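You operate a simulated robot arm through the tools that you are given. There is no shell and no other tool. Be economical: measure what you need, move in short steps, check, and stop when the job is done.

You are at the controls of a simulated two-armed robot. One attempt, no reset.

Task
Unscrew the rubber foot from the black-banded leg and screw the ball caster onto the yellow-banded one.
Fine: the foot goes into the grey parts box, lid closed; the yellow-banded leg ends in leg socket 59.

Only the result counts: the job must be done as asked and must still hold three seconds after the hand-in. Knocking over, shifting, dropping, spilling or breaking anything else fails it. A push-on lid holds only when it is set on centred and level and pressed home; a screw cap is set on level and turned clockwise until tight.

Robot
Two 7-joint arms with two-finger grippers on one trunk, on a base that drives. Base frame: it is fixed to the floor where the robot stands at the start and does not move with it; the origin is under the middle of the robot, x ahead of it, y to its left, z up. Units: m, rad, N and s.
The left shoulder is at the start at [0.06, 0.123, 1.02], the right one opposite. With the tool pointing down near the work surface each hand reaches from about 0.34 to 0.8 m from the robot's upright axis, wherever it stands, measured 20 degrees to its own side. Places, roughly: inside of the grey parts box [0.8, 0.2, 0.9]; leg socket 59 [0.8, 1.3, 0.9]; leg with the black band (4x4x15 cm) [0.6, 0.1, 0.9]; leg with the yellow band (4x4x15 cm) [0.6, -0.1, 0.9]; lid of the grey parts box [0.9, 0.2, 1]. Payload 1.47 kg a hand.
Tool frame (each hand has its own): the origin (TCP) lies between the finger pads and is the grasp point; the fingertips stand 0.016 m ahead of it; z points along the fingers, y is the line along which they close. Largest opening 0.087 m; the body of the gripper starts 0.055 m behind the TCP.
Orientation is that of the tool frame in the base frame, as [roll, pitch, yaw] about the fixed x, y, z axes, in that order (R = Rz(yaw) Ry(pitch) Rx(roll)). With the fingers straight down and closing along the base's y, the tool's x points along the base's -x, its y along +y and its z along -z.

Tools
- The arms move only by the tool jog_arm. It takes "left_steps", "right_steps" or both (then of equal length, played together; a hand with none holds still); each is text: rows parted by semicolons, each of 7 numbers parted by spaces: the shift along the tool's x, y, z in units of 50 mm (1.0 is 50 mm), then the turn, a rotation vector about the tool's x, y, z in units of 6 degrees (1.0 is 6 degrees), then the finger opening in mm, from 0 to 87. In form: x y z rx ry rz gripper; .... A call has 1 to 20 rows; each row shifts and turns the commanded pose from where the row before left it, along the tool's axes as they then stand. A call with a number of a shift or a turn outside -1 to 1 is refused whole. Each row takes 0.2 s and may step no farther than 0.05 m and 0.15 rad from the row before; otherwise, or with a gripper value out of range, the whole call is refused. Where a pose cannot be reached the arm comes as near as it can. A force on the tool above 90 N (or 10 N above the force at the start of the call, whichever is more), or a blocked arm, ends the call early, and 0.2 s more pass. The fingers move at their own pace (about 0.153 m/s each) and stop on an object; they squeeze with about 23 N. The grip force told is the motor's: it shows also when the fingers shut on nothing. Time passes only in rows, and 0.2 s behind the last, so rows that do not move let the fingers close. It gives the time, the measured TCP pose, the force on the tool (base axes), the opening and the grip force at its end, in the units of the frame above (readings bear some noise), with the torque about the TCP (base axes, N m) and any sound that the robot's microphone picked up.
- Cameras (640 x 400 px; columns grow to the right, rows downward): "scene" is now at [0.0851, 0.0035, 1.5872]; the picture's right is [0.28, -0.96, 0.00], its down [-0.69, -0.20, -0.70] and it looks along [0.67, 0.19, -0.72] (base axes); focal length 281 px, centre (320, 200). "left" rides on the left gripper at [0.073, -0.012, -0.09] in its tool frame; the picture's right is [0.16, 0.99, 0.00], its down [-0.72, 0.12, -0.68] and it looks along [-0.67, 0.11, 0.73] (tool axes); focal length 247 px, centre (320, 200). "right" rides on the right gripper at [0.073, 0.012, -0.09] in its tool frame; the picture's right is [-0.16, 0.99, 0.00], its down [-0.72, -0.12, -0.68] and it looks along [-0.67, -0.11, 0.73] (tool axes); focal length 247 px, centre (320, 200). There is no depth. A picture from a camera that has moved, and an enlarged one, comes with that camera's place and axes in the base frame and with its lens. The place of the scene camera against the robot may be out by one fixed shift of up to 0.025 m in any direction.
- get_image(camera): a new picture of that camera. The clock stands still meanwhile.
- lift_body(by): slides the trunk up (or, below 0, down) by that many m; the arms and the scene camera ride with it, the base frame stays. It gives what a move gives, with no picture.
- base_move(legs): drives the robot by 1 to 6 legs, each [ahead, left, turn to the left] in m, m and rad, along the robot's own axes; the way and the turn of a leg run together, so that a leg with both is an arc; at most 1.5 m and 3.142 rad a leg. The arms and the cameras ride along, it lands a little off, and it stops where it bumps. It gives what a move gives.
- pan_tilt(pan, tilt): turns the head with the scene camera to pan (to the left, within 2.094 rad either way) and tilt (down, from -0.506 to 1.204), counted from straight ahead of the robot. It gives what a move gives.
- enlarge(camera, box): a new picture of the part [left, top, right, bottom] of that camera's present view, enlarged. The clock stands still meanwhile.
- finish_job(): hands the job in; it is judged then, once.

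Go step by step. Nothing tells you exact positions but the pictures and the camera data: compare them with the known pose of the tool, close in by small moves and look again before you grip or let go. The budget is 120 turns and 88 pictures, counting those below and the enlarged ones. Unless the task says otherwise, let go and move clear before handing in, and close with one line.

The tools are called as name(argument=value, ...) on one line, values as JSON. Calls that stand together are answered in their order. jog_arm: Moves the arms, as the interface text tells. Its arguments: {"type":"object","properties":{"left_steps":{"type":"string"},"right_steps":{"type":"string"}},"required":[]} The other tools are called the same way: lift_body (by) slides the trunk up or down; base_move (legs) drives the base; pan_tilt (pan, tilt) turns the head that bears the scene camera; get_image (camera) takes a picture; enlarge (camera, box) takes an enlarged picture of a part of a camera's view; finish_job () hands the job in.

At the start:

```text
time: 0.0
left_tcp_pos: [0.5457, 0.336, 1.2365]
left_orientation: [-3.142, 0.0, -3.141]
left_ft_force: [0.2, 0.0, -0.4]
left_torque: [0.01, -0.01, -0.01]
left_grip_width: 0.0868
left_finger_force: 0.2
right_tcp_pos: [0.4515, -0.1059, 1.2888]
right_orientation: [-3.141, 0.0, -3.141]
right_ft_force: [-0.4, -0.3, -0.1]
right_torque: [0.01, 0.01, 0.02]
right_grip_width: 0.0871
right_finger_force: 0.1
trunk travel left (down, up): [-0.175, 0.055]
robot x, y, heading: [-0.0027, -0.001, 0.0]
head pan, tilt: [0.283, 0.798]
```

scene: 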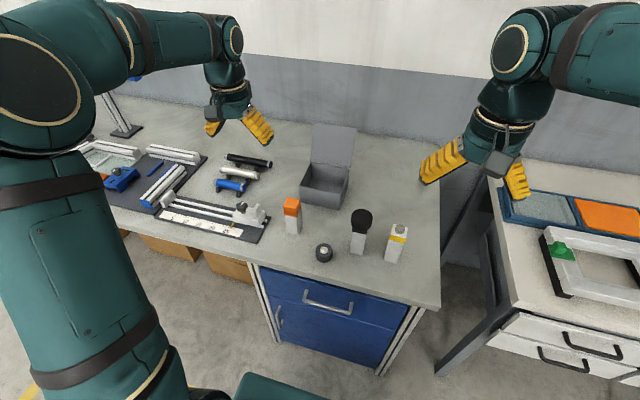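
right: 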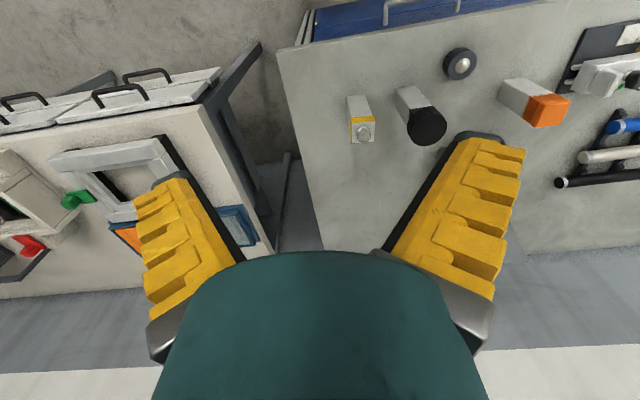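
left: 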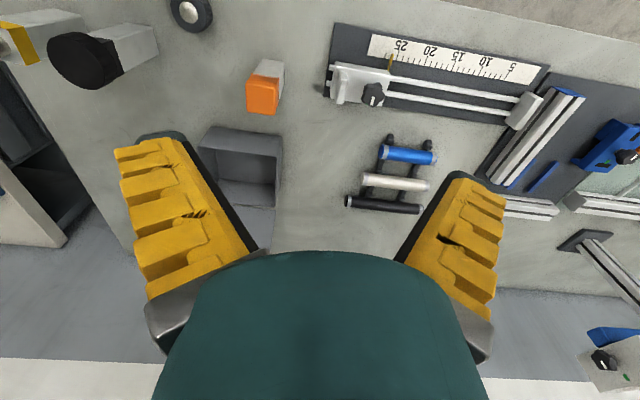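

I see an open, hinged grey box, three legs and the caster on the bench, with the sockets far to the left. I'll enlarge the views to get the details.

enlarge(camera="scene", box=[260, 110, 450, 270])

enlarge(camera="right", box=[320, 30, 600, 200])

pan_tilt(pan=1.0, tilt=0.6)

get_image(camera="scene")

```text
2.50 times, centred on (355, 190) of scene
camera zoom: at [0.0851, 0.0035, 1.5872], right [0.28, -0.96, 0.0], down [-0.69, -0.2, -0.7], along [0.67, 0.19, -0.72], focal length 703 px, centre (232, 225)
```

zoom: 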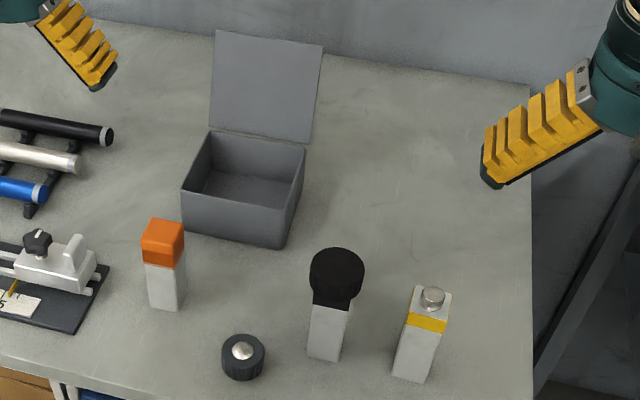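

```text
2.29 times, centred on (460, 115) of right
camera zoom: at [0.3797, -0.0957, 1.3789], right [0.16, 0.99, 0.0], down [0.72, -0.12, 0.68], along [0.67, -0.11, -0.73], focal length 564 px, centre (0, 394)
```

zoom: 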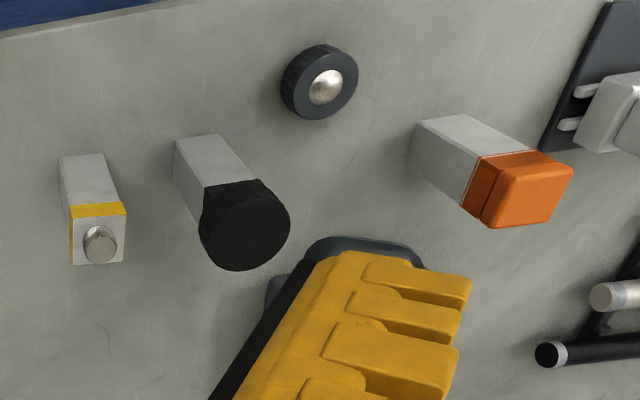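

```text
time: 1.1
left_tcp_pos: [0.5456, 0.3366, 1.2349]
left_orientation: [3.141, -0.001, -3.142]
left_ft_force: [-0.1, -0.1, 0.0]
left_torque: [0.02, -0.04, 0.0]
left_grip_width: 0.0871
left_finger_force: 0.0
right_tcp_pos: [0.4532, -0.1067, 1.2893]
right_orientation: [-3.14, 0.001, 3.141]
right_ft_force: [0.5, -0.4, -0.8]
right_torque: [0.04, 0.01, 0.02]
right_grip_width: 0.0868
right_finger_force: 0.1
trunk travel left (down, up): [-0.175, 0.055]
robot x, y, heading: [-0.0009, -0.0005, -0.002]
head pan, tilt: [1.0, 0.6]
```

```text
82 pictures are left
camera scene: at [0.0553, 0.0553, 1.6039], right [0.84, -0.54, 0.0], down [-0.31, -0.48, -0.82], along [0.45, 0.69, -0.57], focal length 281 px, centre (320, 200)
```

scene: 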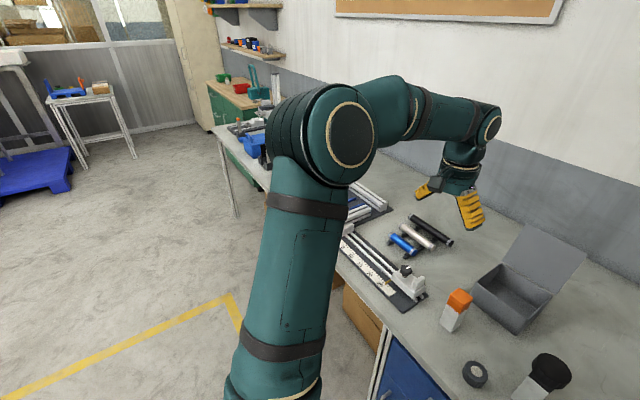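

Cross-checking the cameras, the table is at z≈0.85, the black foot's top at about (0.594, 0.05, 1.00), the yellow stud near (0.59, -0.055, 1.0) and the caster near (0.547, 0.144, 0.87). I'll bring the left hand to a tilted pre-grasp in front of the black leg and move the right hand aside.

jog_arm(left_steps="0.315 -0.7175 0.3375 0 0 0 87;0.315 -0.7175 0.3375 0 0 0 87;0.315 -0.7175 0.3375 0 0 0 87;0.315 -0.7175 0.3375 0 0 0 87;0.315 -0.7175 0.3375 0 0 0 87;0.315 -0.7175 0.3375 0 0 0 87;0.315 -0.7175 0.3375 0 0 0 87;0.315 -0.7175 0.3375 0 0 0 87;0 0 0 0 -1 0 87;0 0 0 0 -1 0 87;0 0 0 0 -1 0 87;0 0 0 0 -1 0 87;0 0 0 0 -1 0 87;0 0 0 0 -1 0 87;0 0 0 0 -1 0 87;0 0 0 0 -1 0 87", right_steps="0 -0.2 0 0 0 0 87;0 -0.2 0 0 0 0 87;0 -0.2 0 0 0 0 87;0 -0.2 0 0 0 0 87;0 -0.2 0 0 0 0 87;0 -0.2 0 0 0 0 87;0 -0.2 0 0 0 0 87;0 -0.2 0 0 0 0 87;0 -0.2 0 0 0 0 87;0 -0.2 0 0 0 0 87;0 0 0 0 0 0 87;0 0 0 0 0 0 87;0 0 0 0 0 0 87;0 0 0 0 0 0 87;0 0 0 0 0 0 87;0 0 0 0 0 0 87")

get_image(camera="left")

pan_tilt(pan=0.1, tilt=0.85)

get_image(camera="scene")

```text
time: 4.5
left_tcp_pos: [0.4316, 0.0397, 1.1038]
left_orientation: [3.14, 0.838, 3.14]
left_ft_force: [0.4, -0.2, -0.2]
left_torque: [0.02, 0.03, 0.04]
left_grip_width: 0.087
left_finger_force: 0.0
left hand out of reach, approached as far as the arm can: row 16
right_tcp_pos: [0.4538, -0.2071, 1.2881]
right_orientation: [-3.142, 0.001, 3.141]
right_ft_force: [0.6, 0.3, 0.4]
right_torque: [0.04, 0.01, -0.04]
right_grip_width: 0.087
right_finger_force: 0.0
trunk travel left (down, up): [-0.175, 0.055]
robot x, y, heading: [0.0035, -0.0039, 0.006]
head pan, tilt: [1.0, 0.6]
```

```text
81 pictures are left
camera left: at [0.3175, 0.0278, 1.1085], right [-0.11, 0.99, -0.12], down [-0.02, 0.12, 0.99], along [0.99, 0.11, 0.01], focal length 247 px, centre (320, 200)
```

left: 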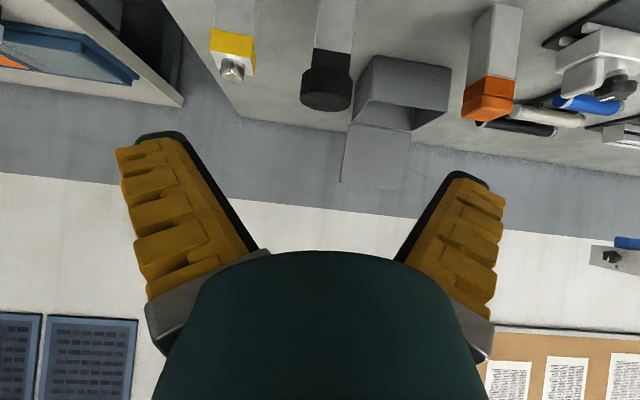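

```text
time: 5.7
left_tcp_pos: [0.432, 0.0407, 1.1044]
left_orientation: [3.141, 0.836, -3.141]
left_ft_force: [0.7, -0.7, -0.6]
left_torque: [0.02, 0.03, 0.0]
left_grip_width: 0.087
left_finger_force: 0.2
right_tcp_pos: [0.4526, -0.207, 1.2892]
right_orientation: [-3.141, 0.001, 3.141]
right_ft_force: [0.6, 0.0, 1.0]
right_torque: [0.01, -0.02, 0.01]
right_grip_width: 0.087
right_finger_force: 0.0
trunk travel left (down, up): [-0.175, 0.055]
robot x, y, heading: [-0.0013, -0.0021, 0.003]
head pan, tilt: [0.099, 0.85]
```

```text
80 pictures are left
camera scene: at [0.0853, -0.0112, 1.583], right [0.1, -0.99, 0.0], down [-0.75, -0.08, -0.66], along [0.66, 0.07, -0.75], focal length 281 px, centre (320, 200)
```

scene: 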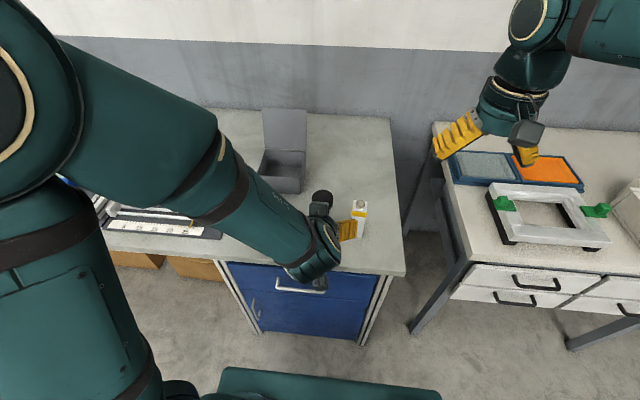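

The foot again triangulates to y≈0.05 at x≈0.594. I'll move the left hand closer and look.

jog_arm(left_steps="0.2165 0.05 0.685 0 0 0 87;0.2165 0.05 0.685 0 0 0 87;0.2165 0.05 0.685 0 0 0 87;0.2165 0.05 0.685 0 0 0 87;0 0 0 0 0 0 87")

get_image(camera="left")

get_image(camera="right")

```text
time: 6.9
left_tcp_pos: [0.5033, 0.0514, 0.9796]
left_orientation: [3.141, 0.84, 3.141]
left_ft_force: [-0.8, 0.4, -0.5]
left_torque: [0.03, -0.01, -0.03]
left_grip_width: 0.087
left_finger_force: 0.0
right_tcp_pos: [0.4524, -0.2066, 1.2883]
right_orientation: [-3.141, 0.0, -3.141]
right_ft_force: [-0.4, 0.4, 0.4]
right_torque: [0.03, -0.01, -0.03]
right_grip_width: 0.0868
right_finger_force: 0.1
trunk travel left (down, up): [-0.175, 0.055]
robot x, y, heading: [-0.0022, -0.0027, 0.0]
head pan, tilt: [0.099, 0.85]
```

```text
79 pictures are left
camera left: at [0.3892, 0.0384, 0.9834], right [-0.11, 0.99, -0.12], down [-0.02, 0.12, 0.99], along [0.99, 0.11, 0.01], focal length 247 px, centre (320, 200)
```

left: 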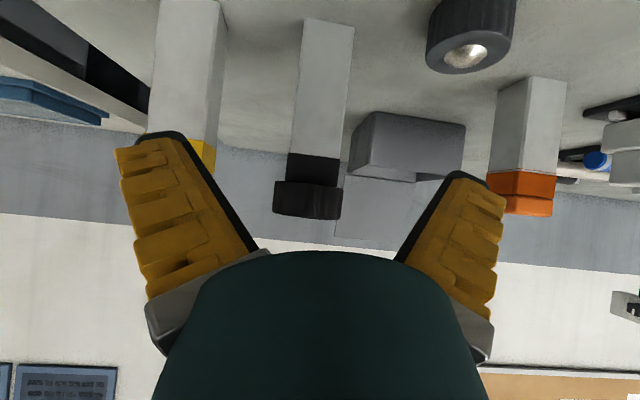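

```text
78 pictures are left
camera right: at [0.3792, -0.1962, 1.3789], right [0.16, 0.99, 0.0], down [0.72, -0.12, 0.68], along [0.67, -0.11, -0.73], focal length 247 px, centre (320, 200)
```

right: 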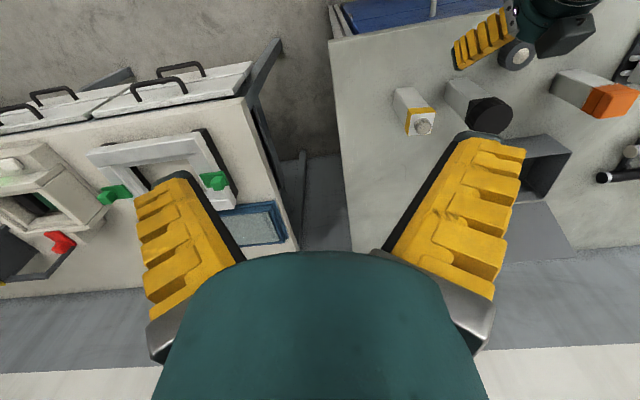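

enlarge(camera="left", box=[240, 0, 400, 240])

enlarge(camera="right", box=[370, 60, 540, 160])

```text
1.67 times, centred on (320, 120) of left
camera zoom: at [0.3892, 0.0384, 0.9834], right [-0.11, 0.99, -0.12], down [-0.02, 0.12, 0.99], along [0.99, 0.11, 0.01], focal length 412 px, centre (320, 333)
```

zoom: 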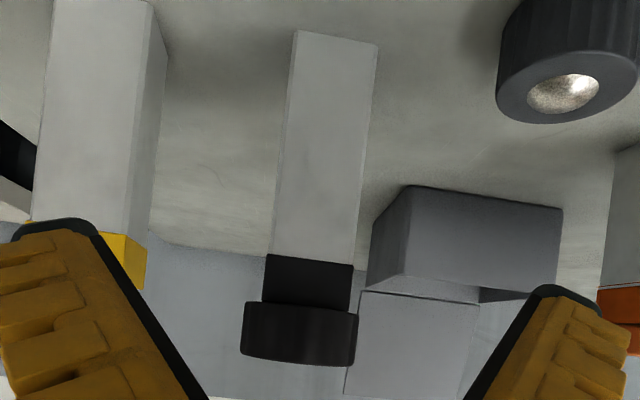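

```text
3.76 times, centred on (455, 110) of right
camera zoom: at [0.3792, -0.1962, 1.3789], right [0.16, 0.99, 0.0], down [0.72, -0.12, 0.68], along [0.67, -0.11, -0.73], focal length 930 px, centre (-188, 539)
```

zoom: 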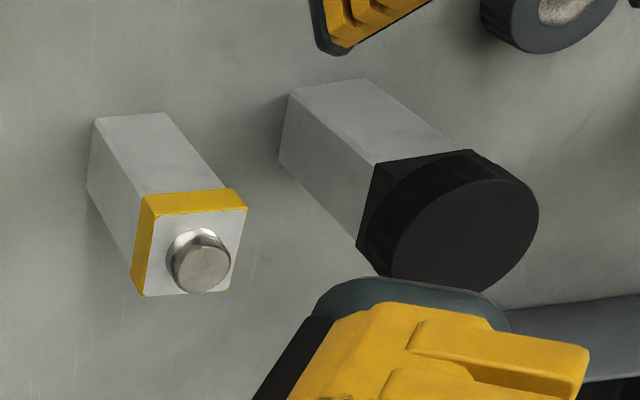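

The black leg is nearly square to the axes, centred at about (0.598, 0.051). I'll advance the left hand along its tool axis and grip the leg at z≈0.90.

jog_arm(left_steps="-0.0215 0 0.618 0 0 0 87;-0.0215 0 0.618 0 0 0 87;-0.0215 0 0.618 0 0 0 87;-0.0215 0 0.618 0 0 0 87;0 0 0 0 0 0 87")

get_image(camera="left")

enlarge(camera="right", box=[370, 20, 640, 190])

```text
time: 8.1
left_tcp_pos: [0.5978, 0.0525, 0.898]
left_orientation: [3.141, 0.838, -3.141]
left_ft_force: [0.0, 0.2, -0.4]
left_torque: [0.0, -0.06, 0.0]
left_grip_width: 0.0869
left_finger_force: 0.1
right_tcp_pos: [0.4518, -0.2068, 1.2893]
right_orientation: [3.141, 0.001, -3.142]
right_ft_force: [0.1, 0.8, 0.3]
right_torque: [0.02, 0.0, 0.0]
right_grip_width: 0.0868
right_finger_force: 0.1
trunk travel left (down, up): [-0.175, 0.055]
robot x, y, heading: [-0.0031, 0.0007, 0.004]
head pan, tilt: [0.099, 0.85]
```

```text
75 pictures are left
camera left: at [0.4836, 0.0395, 0.9028], right [-0.11, 0.99, -0.12], down [-0.02, 0.12, 0.99], along [0.99, 0.11, 0.01], focal length 247 px, centre (320, 200)
```

left: 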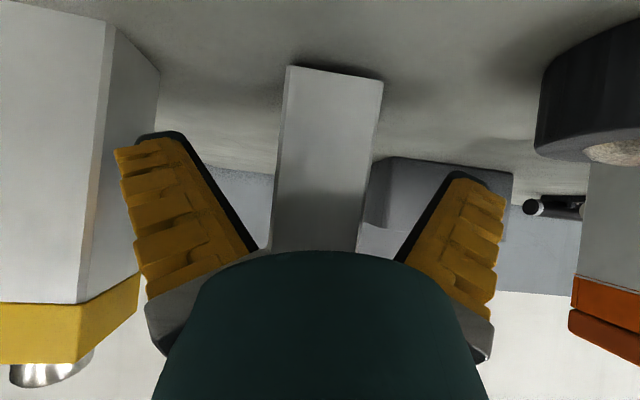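

```text
2.35 times, centred on (505, 105) of right
camera zoom: at [0.3795, -0.1959, 1.3789], right [0.16, 0.99, 0.0], down [0.72, -0.12, 0.68], along [0.67, -0.11, -0.73], focal length 581 px, centre (-115, 424)
```

zoom: 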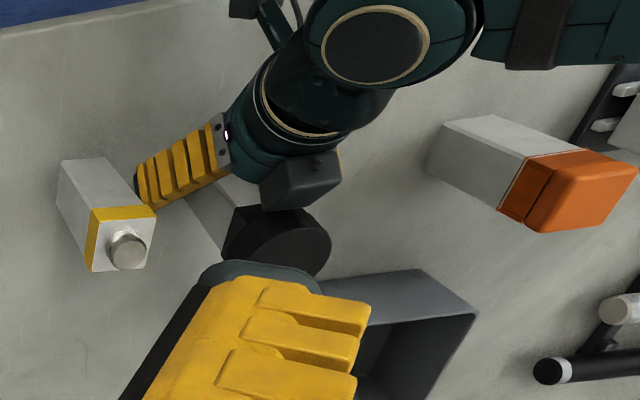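

A block on the hand's upper side would crowd the foot from above. I'll raise the grasp a little and lay the left hand flatter (about 75° from vertical) before closing.

jog_arm(left_steps="-0.4 0 -0.36 0 0 0 87;0 0 0 0 -0.9 0 87;0 0 0 0 -0.9 0 87;0 0 0 0 -0.9 0 87;0 0 0 0 -0.9 0 87;0 0 0 0 -0.9 0 87;0 0 0 0 0 0 87")

enlarge(camera="right", box=[370, 20, 640, 190])

get_image(camera="left")

```text
time: 9.7
left_tcp_pos: [0.5993, 0.052, 0.9284]
left_orientation: [-3.141, 1.31, -3.141]
left_ft_force: [-1.2, -0.4, 0.1]
left_torque: [0.02, -0.01, 0.01]
left_grip_width: 0.0872
left_finger_force: 0.0
right_tcp_pos: [0.4522, -0.2076, 1.2886]
right_orientation: [-3.141, 0.0, 3.141]
right_ft_force: [-1.3, -0.4, 0.4]
right_torque: [0.02, 0.01, -0.01]
right_grip_width: 0.087
right_finger_force: 0.1
trunk travel left (down, up): [-0.175, 0.055]
robot x, y, heading: [-0.0006, -0.0001, 0.002]
head pan, tilt: [0.099, 0.85]
```

```text
2.35 times, centred on (505, 105) of right
camera zoom: at [0.3798, -0.196, 1.3787], right [0.16, 0.99, 0.0], down [0.72, -0.12, 0.68], along [0.67, -0.11, -0.73], focal length 581 px, centre (-115, 424)
```

zoom: 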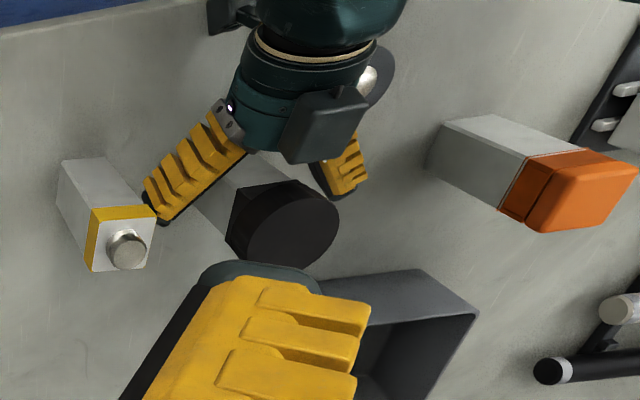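

```text
72 pictures are left
camera left: at [0.4947, 0.0389, 0.879], right [-0.04, 0.99, -0.15], down [-0.47, 0.12, 0.87], along [0.88, 0.11, 0.46], focal length 247 px, centre (320, 200)
```

left: 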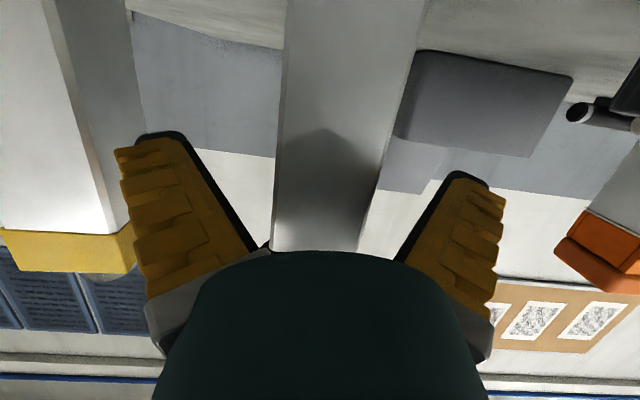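

The hand is clear of the foot now. I'll close the left hand on the leg while the right hand moves above the foot and pre-rotates clockwise.

jog_arm(left_steps="0 0 0 0 0 0 0;0 0 0 0 0 0 0;0 0 0 0 0 0 0;0 0 0 0 0 0 0;0 0 0 0 0 0 0;0 0 0 0 0 0 0;0 0 0 0 0 0 0;0 0 0 0 0 0 0;0 0 0 0 0 0 0;0 0 0 0 0 0 0;0 0 0 0 0 0 0;0 0 0 0 0 0 0;0 0 0 0 0 0 0;0 0 0 0 0 0 0;0 0 0 0 0 0 0;0 0 0 0 0 0 0;0 0 0 0 0 0 0;0 0 0 0 0 0 0", right_steps="-0.417 0.737 0 0 0 0 80;-0.417 0.737 0 0 0 0 80;-0.417 0.737 0 0 0 0 80;-0.417 0.737 0 0 0 0 80;-0.417 0.737 0 0 0 0 80;-0.417 0.737 0 0 0 0 80;-0.417 0.737 0 0 0 0 80;0 0 0 0 0 1 80;0 0 0 0 0 1 80;0 0 0 0 0 1 80;0 0 0 0 0 1 80;0 0 0 0 0 1 80;0 0 0 0 0 1 80;0 0 0 0 0 1 80;0 0 0 0 0 1 80;0 0 0 0 0 1 80;0 0 0 0 0 1 80;0 0 0 0 0 0 80")

get_image(camera="right")

get_image(camera="scene")

```text
time: 13.5
left_tcp_pos: [0.5997, 0.0518, 0.9281]
left_orientation: [3.14, 1.31, -3.141]
left_ft_force: [2.2, 0.2, 10.5]
left_torque: [0.0, -0.17, -0.01]
left_grip_width: 0.0348
left_finger_force: 22.4
right_tcp_pos: [0.5957, 0.0515, 1.2882]
right_orientation: [-3.141, 0.0, 2.093]
right_ft_force: [-0.8, 0.6, -0.2]
right_torque: [-0.02, 0.01, -0.01]
right_grip_width: 0.0817
right_finger_force: 1.3
trunk travel left (down, up): [-0.175, 0.055]
robot x, y, heading: [0.0018, 0.0013, -0.004]
head pan, tilt: [0.099, 0.85]
```

```text
71 pictures are left
camera right: at [0.5714, 0.12, 1.3795], right [0.93, 0.36, 0.0], down [0.26, -0.69, 0.68], along [0.24, -0.64, -0.73], focal length 247 px, centre (320, 200)
```

right: 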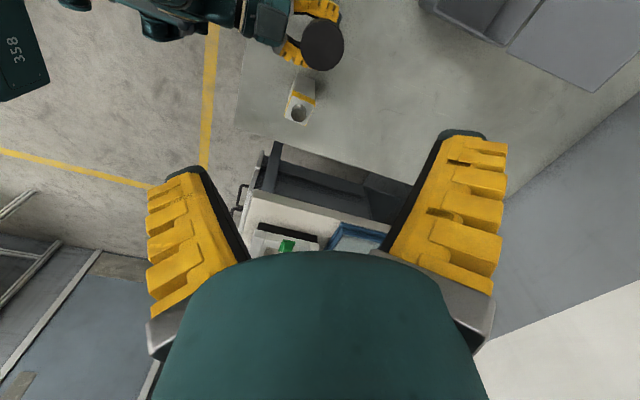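

```text
70 pictures are left
camera scene: at [0.0846, -0.0113, 1.5831], right [0.1, -1.0, 0.0], down [-0.75, -0.07, -0.66], along [0.66, 0.07, -0.75], focal length 281 px, centre (320, 200)
```

scene: 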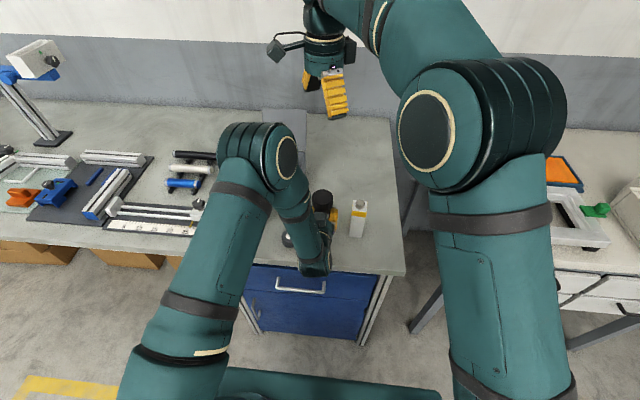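

The left hand holds the leg, and the foot is centred at about (0.599, 0.053). I'll turn back a little to clear the block and then descend with a narrower opening.

jog_arm(right_steps="0 0.07 0 0 0 -1 64;0 0 0 0 0 -1 64;0 0 0 0 0 -0.5 64;0 0 0.85 0 0 0 64;0 0 0.85 0 0 0 64;0 0 0.85 0 0 0 64;0 0 0.85 0 0 0 64;0 0 0.8 0 0 0 64;0 0 0 0 0 0 64")

get_image(camera="right")

get_image(camera="scene")

```text
time: 15.5
left_tcp_pos: [0.5995, 0.0514, 0.9276]
left_orientation: [-3.141, 1.309, 3.141]
left_ft_force: [0.7, -0.1, 8.8]
left_torque: [-0.04, -0.22, 0.03]
left_grip_width: 0.0349
left_finger_force: 23.0
right_tcp_pos: [0.6004, 0.054, 1.0789]
right_orientation: [-3.141, 0.002, 2.356]
right_ft_force: [0.3, -0.3, 0.7]
right_torque: [-0.04, -0.02, -0.02]
right_grip_width: 0.0685
right_finger_force: 3.2
trunk travel left (down, up): [-0.175, 0.055]
robot x, y, heading: [0.0041, 0.0042, 0.004]
head pan, tilt: [0.099, 0.85]
```

```text
69 pictures are left
camera right: at [0.5573, 0.113, 1.1687], right [0.81, 0.59, 0.0], down [0.43, -0.59, 0.68], along [0.4, -0.55, -0.73], focal length 247 px, centre (320, 200)
```

right: 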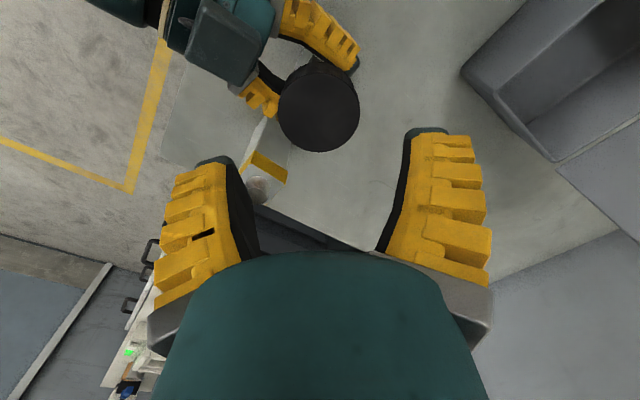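

```text
68 pictures are left
camera scene: at [0.0846, -0.0113, 1.5831], right [0.1, -1.0, 0.0], down [-0.75, -0.07, -0.66], along [0.66, 0.07, -0.75], focal length 281 px, centre (320, 200)
```

scene: 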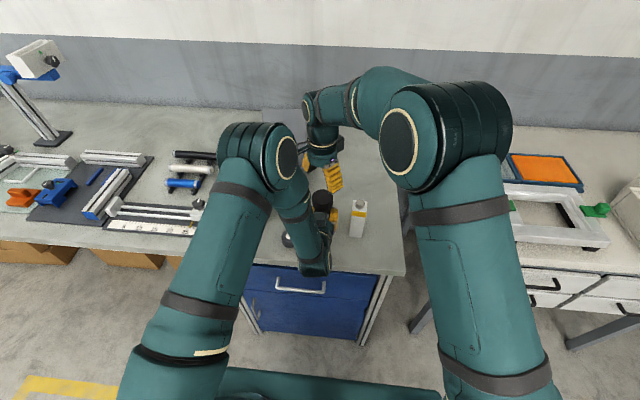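

The alignment is good, so I'll descend and grip the foot.

jog_arm(right_steps="0 0 0.6 0 0 0 64;0 0 0.6 0 0 0 64;0 0 0.57 0 0 0 64;0 0 0 0 0 0 64;0 0 0 0 0 0 0;0 0 0 0 0 0 0;0 0 0 0 0 0 0;0 0 0 0 0 0 0")

get_image(camera="right")

```text
time: 17.3
left_tcp_pos: [0.599, 0.0521, 0.9269]
left_orientation: [-3.139, 1.308, -3.141]
left_ft_force: [-0.1, 1.7, 5.4]
left_torque: [-0.04, 0.08, 0.01]
left_grip_width: 0.0347
left_finger_force: 22.8
right_tcp_pos: [0.6007, 0.0522, 0.9897]
right_orientation: [3.141, 0.0, 2.355]
right_ft_force: [-1.6, -3.4, -2.3]
right_torque: [-0.08, 0.01, 0.02]
right_grip_width: 0.0547
right_finger_force: 22.8
trunk travel left (down, up): [-0.175, 0.055]
robot x, y, heading: [-0.0001, 0.0026, -0.003]
head pan, tilt: [0.099, 0.85]
```

```text
67 pictures are left
camera right: at [0.5579, 0.1113, 1.0807], right [0.81, 0.59, 0.0], down [0.43, -0.59, 0.68], along [0.4, -0.55, -0.73], focal length 247 px, centre (320, 200)
```

right: 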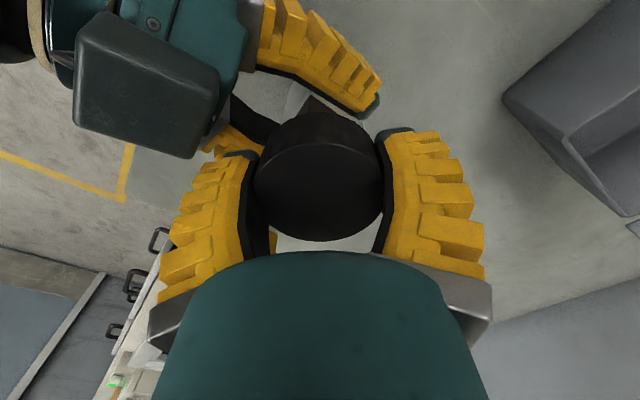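

The foot is gripped (54.7 mm). I'll turn it counter-clockwise in a first stroke.

jog_arm(right_steps="0 0 0 0 0 -1 0;0 0 0 0 0 -1 0;0 0 0 0 0 -1 0;0 0 0 0 0 -1 0;0 0 0 0 0 -1 0;0 0 0 0 0 -1 0;0 0 0 0 0 -1 0;0 0 0 0 0 -1 0;0 0 0 0 0 -1 0;0 0 0 0 0 -1 0;0 0 0 0 0 -1 0;0 0 0 0 0 -1 0;0 0 0 0 0 -1 0;0 0 0 0 0 -1 0;0 0 0 0 0 -1 0;0 0 0 0 0 -1 0")

get_image(camera="right")

```text
time: 20.7
left_tcp_pos: [0.5993, 0.0523, 0.9268]
left_orientation: [3.139, 1.309, -3.139]
left_ft_force: [0.5, 14.7, -0.2]
left_torque: [-0.24, -0.11, -0.04]
left_grip_width: 0.0351
left_finger_force: 23.3
right_tcp_pos: [0.6009, 0.0523, 0.9912]
right_orientation: [-3.14, 0.003, -2.248]
right_ft_force: [2.1, -13.5, 12.1]
right_torque: [-0.18, 0.03, -0.01]
right_grip_width: 0.055
right_finger_force: 23.6
trunk travel left (down, up): [-0.175, 0.055]
robot x, y, heading: [-0.0015, 0.0001, -0.003]
head pan, tilt: [0.099, 0.85]
```

```text
66 pictures are left
camera right: at [0.5459, 0.0032, 1.081], right [-0.67, 0.74, 0.0], down [0.54, 0.49, 0.68], along [0.51, 0.46, -0.73], focal length 247 px, centre (320, 200)
```

right: 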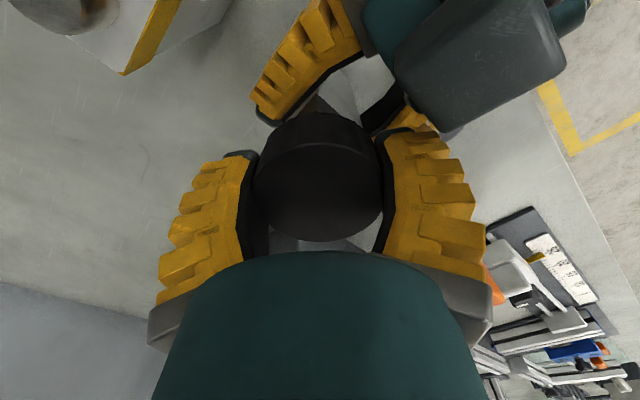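

The stroke moved the foot up with little torque. I'll release, rotate back, re-grip and repeat.

jog_arm(right_steps="0 0 0 0 0 0 64;0 0 0 0 0 0 64;0 0 0 0 0 1 64;0 0 0 0 0 1 64;0 0 0 0 0 1 64;0 0 0 0 0 1 64;0 0 0 0 0 1 64;0 0 0 0 0 1 64;0 0 0 0 0 1 64;0 0 0 0 0 1 64;0 0 0 0 0 1 64;0 0 0 0 0 1 64;0 0 0 0 0 1 64;0 0 0 0 0 1 64;0 0 0 0 0 1 64;0 0 0 0 0 1 64;0 0 0 0 0 1 64;0 0 0 0 0 1 64;0 0 0 0 0 0 0;0 0 0 0 0 0 0")

jog_arm(right_steps="0 0 0 0 0 0 0;0 0 0 0 0 -1 0;0 0 0 0 0 -1 0;0 0 0 0 0 -1 0;0 0 0 0 0 -1 0;0 0 -0.005 0 0 -1 0;0 0 0 0 0 -1 0;0 0 0 0 0 -1 0;0 0 0 0 0 -1 0;0 0 -0.005 0 0 -1 0;0 0 0 0 0 -1 0;0 0 0 0 0 -1 0;0 0 0 0 0 -1 0;0 0 -0.005 0 0 -1 0;0 0 0 0 0 -1 0;0 0 0 0 0 -1 0;0 0 0 0 0 -1 0")

enlarge(camera="right", box=[200, 70, 440, 250])

```text
time: 24.9
left_tcp_pos: [0.599, 0.0523, 0.927]
left_orientation: [-3.142, 1.31, 3.141]
left_ft_force: [-0.4, -0.8, 2.9]
left_torque: [-0.09, -0.05, 0.03]
left_grip_width: 0.0348
left_finger_force: 22.6
right_tcp_pos: [0.6017, 0.0527, 0.9912]
right_orientation: [3.141, 0.0, 2.354]
right_ft_force: [1.0, -0.9, -0.4]
right_torque: [0.0, 0.03, -0.01]
right_grip_width: 0.0552
right_finger_force: 22.7
trunk travel left (down, up): [-0.175, 0.055]
robot x, y, heading: [0.0028, 0.0004, 0.001]
head pan, tilt: [0.099, 0.85]
```

```text
time: 28.5
left_tcp_pos: [0.5992, 0.0537, 0.9287]
left_orientation: [3.14, 1.31, -3.141]
left_ft_force: [3.4, 12.6, 0.7]
left_torque: [-0.28, -0.01, 0.01]
left_grip_width: 0.0349
left_finger_force: 23.6
right_tcp_pos: [0.6018, 0.0524, 0.9914]
right_orientation: [-3.141, 0.0, -2.251]
right_ft_force: [-0.3, -11.7, 5.1]
right_torque: [-0.23, 0.04, -0.02]
right_grip_width: 0.0556
right_finger_force: 23.1
trunk travel left (down, up): [-0.175, 0.055]
robot x, y, heading: [-0.0018, -0.0005, 0.0]
head pan, tilt: [0.099, 0.85]
```

```text
2.22 times, centred on (320, 160) of right
camera zoom: at [0.5464, 0.0032, 1.0814], right [-0.67, 0.74, 0.0], down [0.54, 0.49, 0.68], along [0.51, 0.45, -0.73], focal length 549 px, centre (320, 289)
```

zoom: 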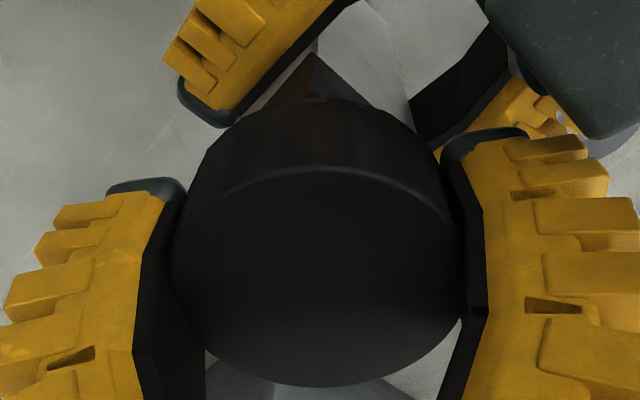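

Two strokes are done (about 190°). I'll continue with a third and a fourth.

jog_arm(right_steps="0 0 0 0 0 0 64;0 0 0 0 0 0 64;0 0 0 0 0 1 64;0 0 0 0 0 1 64;0 0 0 0 0 1 64;0 0 0 0 0 1 64;0 0 0 0 0 1 64;0 0 0 0 0 1 64;0 0 0 0 0 1 64;0 0 0 0 0 1 64;0 0 0 0 0 1 64;0 0 0 0 0 1 64;0 0 0 0 0 1 64;0 0 0 0 0 1 64;0 0 0 0 0 1 64;0 0 0 0 0 1 64;0 0 0 0 0 1 64;0 0 0 0 0 1 64;0 0 0 0 0 0 0;0 0 0 0 0 0 0")

jog_arm(right_steps="0 0 0 0 0 0 0;0 0 0 0 0 -1 0;0 0 0 0 0 -1 0;0 0 0 0 0 -1 0;0 0 0 0 0 -1 0;0 0 -0.005 0 0 -1 0;0 0 0 0 0 -1 0;0 0 0 0 0 -1 0;0 0 0 0 0 -1 0;0 0 -0.005 0 0 -1 0;0 0 0 0 0 -1 0;0 0 0 0 0 -1 0;0 0 0 0 0 -1 0;0 0 -0.005 0 0 -1 0;0 0 0 0 0 -1 0;0 0 0 0 0 -1 0;0 0 0 0 0 -1 0")

jog_arm(right_steps="0 0 0 0 0 0 64;0 0 0 0 0 0 64;0 0 0 0 0 1 64;0 0 0 0 0 1 64;0 0 0 0 0 1 64;0 0 0 0 0 1 64;0 0 0 0 0 1 64;0 0 0 0 0 1 64;0 0 0 0 0 1 64;0 0 0 0 0 1 64;0 0 0 0 0 1 64;0 0 0 0 0 1 64;0 0 0 0 0 1 64;0 0 0 0 0 1 64;0 0 0 0 0 1 64;0 0 0 0 0 1 64;0 0 0 0 0 1 64;0 0 0 0 0 1 64;0 0 0 0 0 0 0;0 0 0 0 0 0 0")

jog_arm(right_steps="0 0 0 0 0 0 0;0 0 0 0 0 -1 0;0 0 0 0 0 -1 0;0 0 0 0 0 -1 0;0 0 0 0 0 -1 0;0 0 -0.005 0 0 -1 0;0 0 0 0 0 -1 0;0 0 0 0 0 -1 0;0 0 0 0 0 -1 0;0 0 -0.005 0 0 -1 0;0 0 0 0 0 -1 0;0 0 0 0 0 -1 0;0 0 0 0 0 -1 0;0 0 -0.005 0 0 -1 0;0 0 0 0 0 -1 0;0 0 0 0 0 -1 0;0 0 0 0 0 -1 0")

enlarge(camera="right", box=[200, 70, 440, 250])

```text
time: 32.7
left_tcp_pos: [0.5998, 0.0519, 0.9276]
left_orientation: [-3.141, 1.308, 3.14]
left_ft_force: [2.3, 1.5, -0.8]
left_torque: [-0.24, 0.01, 0.02]
left_grip_width: 0.035
left_finger_force: 22.7
right_tcp_pos: [0.602, 0.0523, 0.9905]
right_orientation: [-3.141, 0.0, 2.357]
right_ft_force: [-2.6, -2.3, 0.4]
right_torque: [0.16, 0.16, -0.04]
right_grip_width: 0.0558
right_finger_force: 22.9
trunk travel left (down, up): [-0.175, 0.055]
robot x, y, heading: [0.0014, 0.0004, 0.003]
head pan, tilt: [0.099, 0.85]
```

```text
time: 36.3
left_tcp_pos: [0.5993, 0.0514, 0.9274]
left_orientation: [-3.14, 1.309, 3.141]
left_ft_force: [-0.6, -1.1, -0.3]
left_torque: [0.01, -0.05, -0.03]
left_grip_width: 0.0349
left_finger_force: 23.0
right_tcp_pos: [0.6011, 0.0518, 0.9919]
right_orientation: [3.142, -0.001, -2.249]
right_ft_force: [0.3, 0.6, -1.2]
right_torque: [0.02, 0.01, 0.01]
right_grip_width: 0.0555
right_finger_force: 23.0
trunk travel left (down, up): [-0.175, 0.055]
robot x, y, heading: [0.0031, 0.0042, -0.003]
head pan, tilt: [0.099, 0.85]
```

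```text
time: 40.5
left_tcp_pos: [0.5992, 0.0529, 0.9273]
left_orientation: [-3.141, 1.31, -3.14]
left_ft_force: [-0.9, -1.4, 1.0]
left_torque: [-0.02, 0.01, -0.04]
left_grip_width: 0.0348
left_finger_force: 22.7
right_tcp_pos: [0.6009, 0.0528, 0.9924]
right_orientation: [3.141, 0.0, 2.356]
right_ft_force: [0.1, 0.3, -0.4]
right_torque: [-0.01, 0.0, 0.0]
right_grip_width: 0.0543
right_finger_force: 22.7
trunk travel left (down, up): [-0.175, 0.055]
robot x, y, heading: [0.0015, 0.0007, 0.0]
head pan, tilt: [0.099, 0.85]
```

```text
time: 44.1
left_tcp_pos: [0.6003, 0.0521, 0.9269]
left_orientation: [3.141, 1.308, -3.14]
left_ft_force: [0.3, -0.7, 1.4]
left_torque: [0.08, 0.01, 0.06]
left_grip_width: 0.0348
left_finger_force: 22.9
right_tcp_pos: [0.6014, 0.0523, 0.9921]
right_orientation: [-3.141, -0.001, -2.251]
right_ft_force: [-0.7, 0.6, 0.5]
right_torque: [-0.06, 0.06, -0.02]
right_grip_width: 0.0544
right_finger_force: 22.9
trunk travel left (down, up): [-0.175, 0.055]
robot x, y, heading: [-0.0007, -0.0007, -0.001]
head pan, tilt: [0.099, 0.85]
```

```text
2.22 times, centred on (320, 160) of right
camera zoom: at [0.5468, 0.0031, 1.0818], right [-0.67, 0.74, 0.0], down [0.54, 0.49, 0.68], along [0.51, 0.46, -0.73], focal length 549 px, centre (320, 289)
```

zoom: 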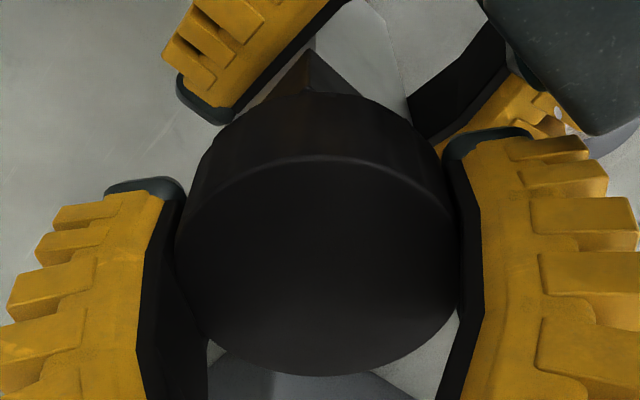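

Forces have vanished, so the foot looks free. I'll test with a small lift.

jog_arm(right_steps="0 0 -0.1 0 0 0 0;0 0 -0.1 0 0 0 0;0 0 -0.2 0 0 0 0;0 0 -0.3 0 0 0 0")

get_image(camera="right")

```text
time: 45.1
left_tcp_pos: [0.5989, 0.052, 0.9256]
left_orientation: [-3.141, 1.309, 3.141]
left_ft_force: [-0.5, 0.0, 0.2]
left_torque: [-0.04, 0.06, -0.04]
left_grip_width: 0.0348
left_finger_force: 23.1
right_tcp_pos: [0.6017, 0.0528, 1.0261]
right_orientation: [-3.141, 0.002, -2.252]
right_ft_force: [0.2, 0.0, -0.6]
right_torque: [0.01, 0.01, 0.05]
right_grip_width: 0.0549
right_finger_force: 23.1
trunk travel left (down, up): [-0.175, 0.055]
robot x, y, heading: [-0.0025, -0.0034, 0.0]
head pan, tilt: [0.099, 0.85]
```

```text
63 pictures are left
camera right: at [0.5471, 0.0034, 1.1166], right [-0.67, 0.74, 0.0], down [0.54, 0.49, 0.68], along [0.51, 0.45, -0.73], focal length 247 px, centre (320, 200)
```

right: 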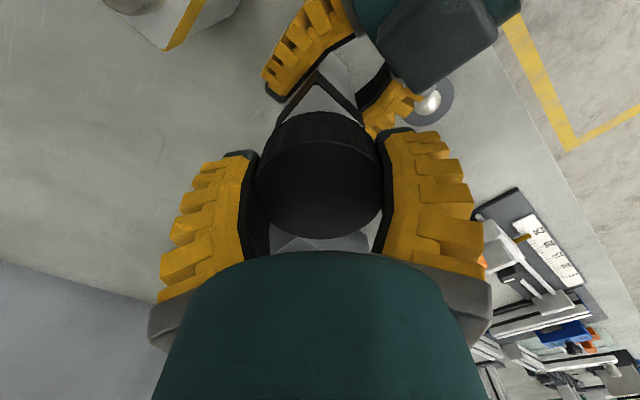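

The foot is off and in the right hand. I'll lift it higher, release the leg with the left hand and back that hand off.

jog_arm(left_steps="0 0 0 0 0 0 87;0 0 0 0 0 0 87;0 0 0 0 0 0 87;0 0 -0.66 0 0 0 87;0 0 -0.66 0 0 0 87;0 0 -0.66 0 0 0 87;-0.8 0 0 0 0 0 87;-0.8 0 0 0 0 0 87;-0.8 0 0 0 0 0 87;-0.8 0 0 0 0 0 87;-0.8 0 0 0 0 0 87;0 0 0 0 0 0 87", right_steps="0 0 -0.8 0 0 0 0;0 0 -0.8 0 0 0 0;0 0 -0.8 0 0 0 0;0 0 -0.8 0 0 0 0;0 0 -0.5 0 0 0 0;0 0 0 0 0 1 0;0 0 0 0 0 1 0;0 0 0 0 0 1 0;0 0 0 0 0 1 0;0 0 0 0 0 1 0;0 0 0 0 0 1 0;0 0 0 0 0 1 0")

get_image(camera="left")

get_image(camera="scene")

get_image(camera="right")

```text
time: 47.7
left_tcp_pos: [0.5538, 0.0505, 1.1466]
left_orientation: [3.141, 1.309, 3.14]
left_ft_force: [0.3, -0.7, 0.5]
left_torque: [0.0, -0.01, 0.03]
left_grip_width: 0.087
left_finger_force: 0.1
right_tcp_pos: [0.6005, 0.0523, 1.2119]
right_orientation: [3.141, -0.001, -2.986]
right_ft_force: [-0.5, 0.0, -1.4]
right_torque: [0.0, 0.01, 0.0]
right_grip_width: 0.0545
right_finger_force: 23.0
trunk travel left (down, up): [-0.175, 0.055]
robot x, y, heading: [0.0015, 0.0026, -0.001]
head pan, tilt: [0.099, 0.85]
```

```text
62 pictures are left
camera left: at [0.4497, 0.0379, 1.0984], right [-0.04, 0.99, -0.15], down [-0.47, 0.12, 0.88], along [0.88, 0.11, 0.46], focal length 247 px, centre (320, 200)
```

left: 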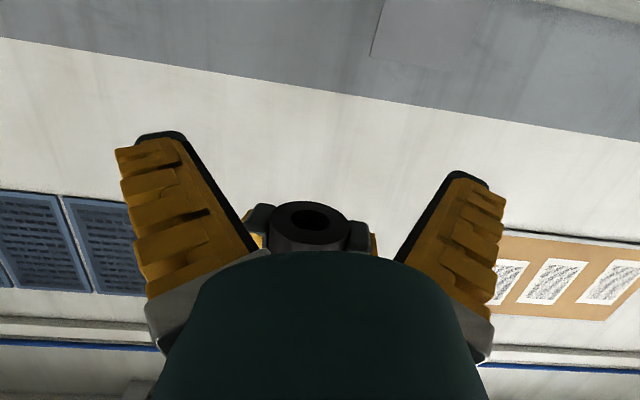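

```text
61 pictures are left
camera scene: at [0.086, -0.0112, 1.5829], right [0.1, -1.0, 0.0], down [-0.75, -0.07, -0.66], along [0.66, 0.07, -0.75], focal length 281 px, centre (320, 200)
```

scene: 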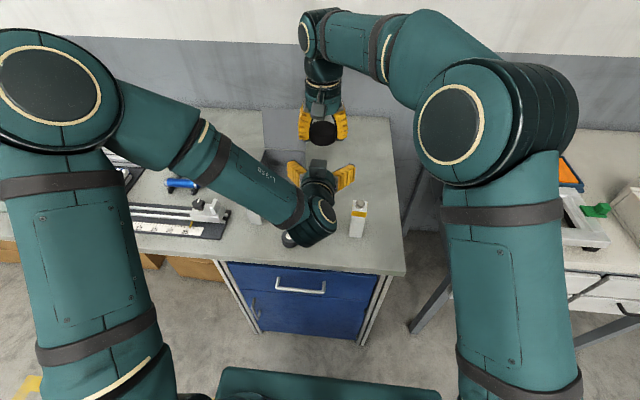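

```text
60 pictures are left
camera right: at [0.5276, 0.0528, 1.3025], right [0.0, 1.0, 0.0], down [0.73, 0.0, 0.68], along [0.68, 0.0, -0.73], focal length 247 px, centre (320, 200)
```

right: 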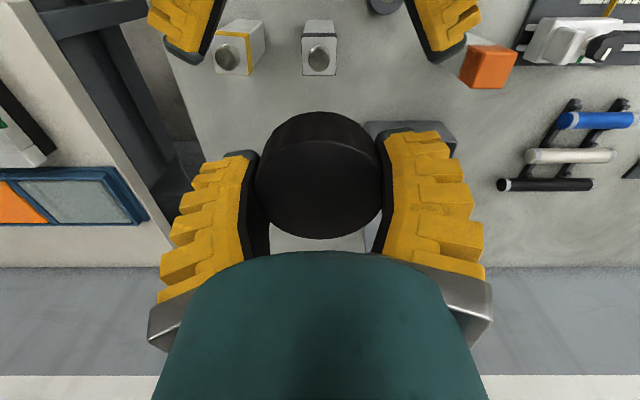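

The foot is clear and the black leg still stands. I'll move the left hand left and back upright, where its camera can see the box.

jog_arm(left_steps="0 0.85 0 0 0 0 87;0 0.85 0 0 0 0 87;0 0.85 0 0 0 0 87;0 0.85 0 0 0 0 87;0 0.85 0 0 0 0 87;0 0.85 0 0 0 0 87;0 0.85 0 0 0 0 87;0 0 0 0 0.96 0 87;0 0 0 0 0.96 0 87;0 0 0 0 0.96 0 87;0 0 0 0 0.96 0 87;0 0 0 0 0.96 0 87;0 0 0 0 0.96 0 87;0 0 0 0 0.96 0 87;0 0 0 0 0.96 0 87;0 0 0 0 0.96 0 87;0 0 0 0 0.96 0 87;0 0 0 0 0.96 0 87;0 0 0 0 0.96 0 87;0 0 0 0 0.96 0 87")

get_image(camera="left")

get_image(camera="scene")

```text
time: 51.9
left_tcp_pos: [0.5558, 0.3486, 1.1457]
left_orientation: [3.141, -0.001, -3.141]
left_ft_force: [-0.2, 0.9, 0.7]
left_torque: [0.0, -0.01, 0.0]
left_grip_width: 0.0871
left_finger_force: 0.1
right_tcp_pos: [0.6008, 0.0527, 1.2117]
right_orientation: [-3.141, 0.0, -2.984]
right_ft_force: [0.6, 0.4, -1.5]
right_torque: [0.01, 0.03, -0.01]
right_grip_width: 0.0545
right_finger_force: 23.1
trunk travel left (down, up): [-0.175, 0.055]
robot x, y, heading: [0.0015, 0.0005, -0.004]
head pan, tilt: [0.099, 0.85]
```

```text
59 pictures are left
camera left: at [0.4834, 0.3359, 1.2345], right [-0.16, 0.99, 0.0], down [0.72, 0.12, 0.68], along [0.67, 0.11, -0.73], focal length 247 px, centre (320, 200)
```

left: 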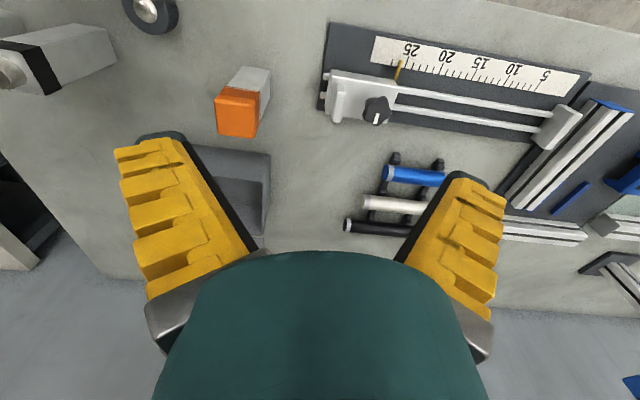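

```text
58 pictures are left
camera scene: at [0.086, -0.0115, 1.583], right [0.1, -1.0, 0.0], down [-0.75, -0.07, -0.66], along [0.66, 0.07, -0.75], focal length 281 px, centre (320, 200)
```

scene: 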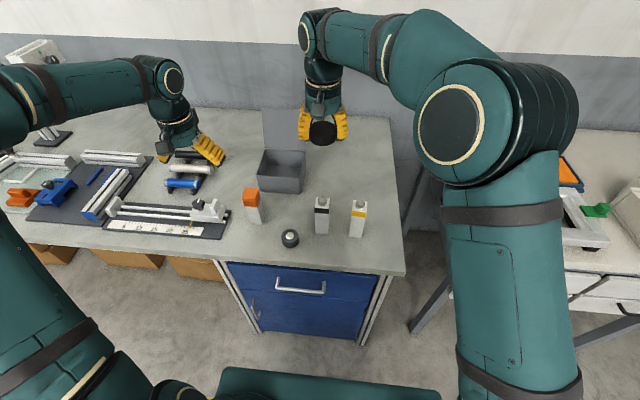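

enlarge(camera="scene", box=[220, 90, 380, 250])

enlarge(camera="left", box=[100, 40, 340, 260])

```text
2.50 times, centred on (300, 170) of scene
camera zoom: at [0.086, -0.0115, 1.583], right [0.1, -1.0, 0.0], down [-0.75, -0.07, -0.66], along [0.66, 0.07, -0.75], focal length 703 px, centre (370, 275)
```

zoom: 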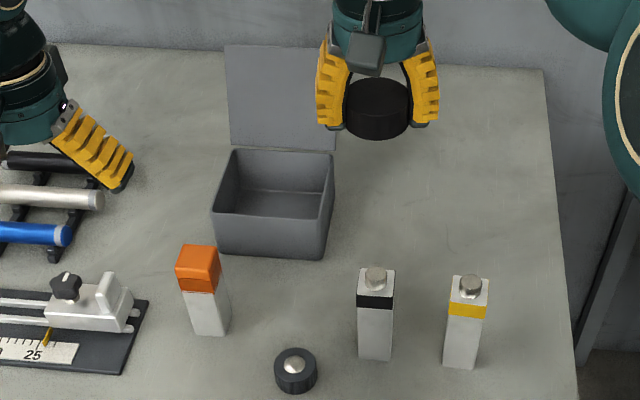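

```text
1.82 times, centred on (220, 150) of left
camera zoom: at [0.4834, 0.3359, 1.2345], right [-0.16, 0.99, 0.0], down [0.72, 0.12, 0.68], along [0.67, 0.11, -0.73], focal length 449 px, centre (502, 291)
```

zoom: 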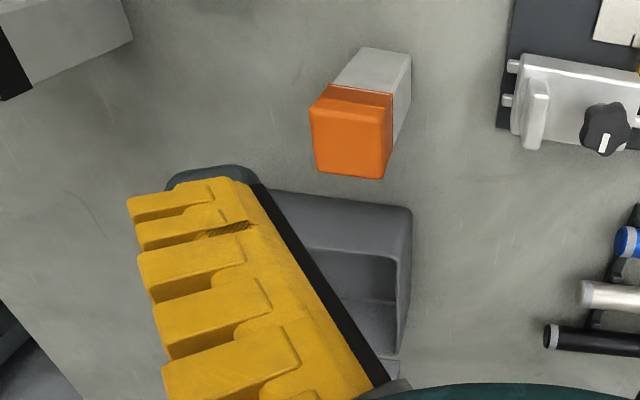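

Triangulated: the box spans x 0.74–0.89 and y 0.14–0.29 with its rim at z≈0.925. Its lid is hinged at the back, leaning back about 13°, with the top edge at about (0.92, 1.07). I'll drive a little forward and left so the right hand can reach it.

base_move(legs=[[0.0, 0.3, 0.0], [0.05, 0.0, 0.0]])

get_image(camera="right")

get_image(camera="scene")

```text
time: 55.6
left_tcp_pos: [0.6077, 0.6477, 1.1454]
left_orientation: [3.141, 0.0, 3.139]
left_ft_force: [0.5, 0.6, -1.1]
left_torque: [-0.03, 0.03, 0.04]
left_grip_width: 0.0871
left_finger_force: 0.0
right_tcp_pos: [0.652, 0.3517, 1.2111]
right_orientation: [-3.141, -0.003, -2.99]
right_ft_force: [1.3, -0.1, -1.6]
right_torque: [-0.01, 0.06, 0.03]
right_grip_width: 0.0545
right_finger_force: 22.9
trunk travel left (down, up): [-0.175, 0.055]
robot x, y, heading: [0.0508, 0.3018, -0.004]
head pan, tilt: [0.099, 0.85]
```

```text
55 pictures are left
camera right: at [0.5786, 0.3518, 1.3018], right [0.01, 1.0, 0.0], down [0.73, 0.0, 0.68], along [0.68, 0.0, -0.73], focal length 247 px, centre (320, 200)
```

right: 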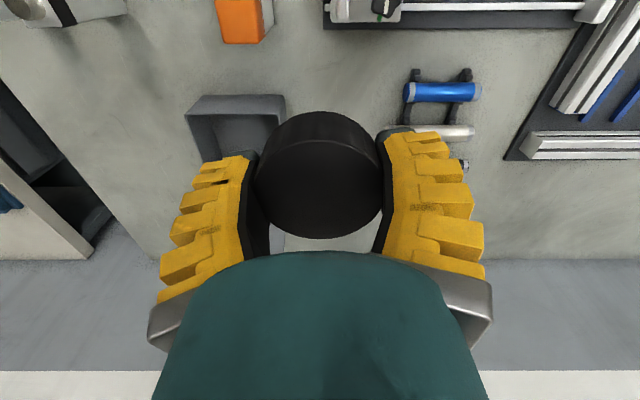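

```text
54 pictures are left
camera scene: at [0.1371, 0.2898, 1.5829], right [0.1, -1.0, 0.0], down [-0.75, -0.07, -0.66], along [0.66, 0.06, -0.75], focal length 281 px, centre (320, 200)
```

scene: 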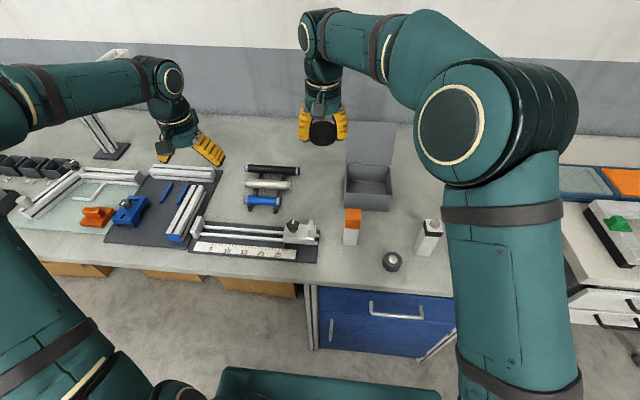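

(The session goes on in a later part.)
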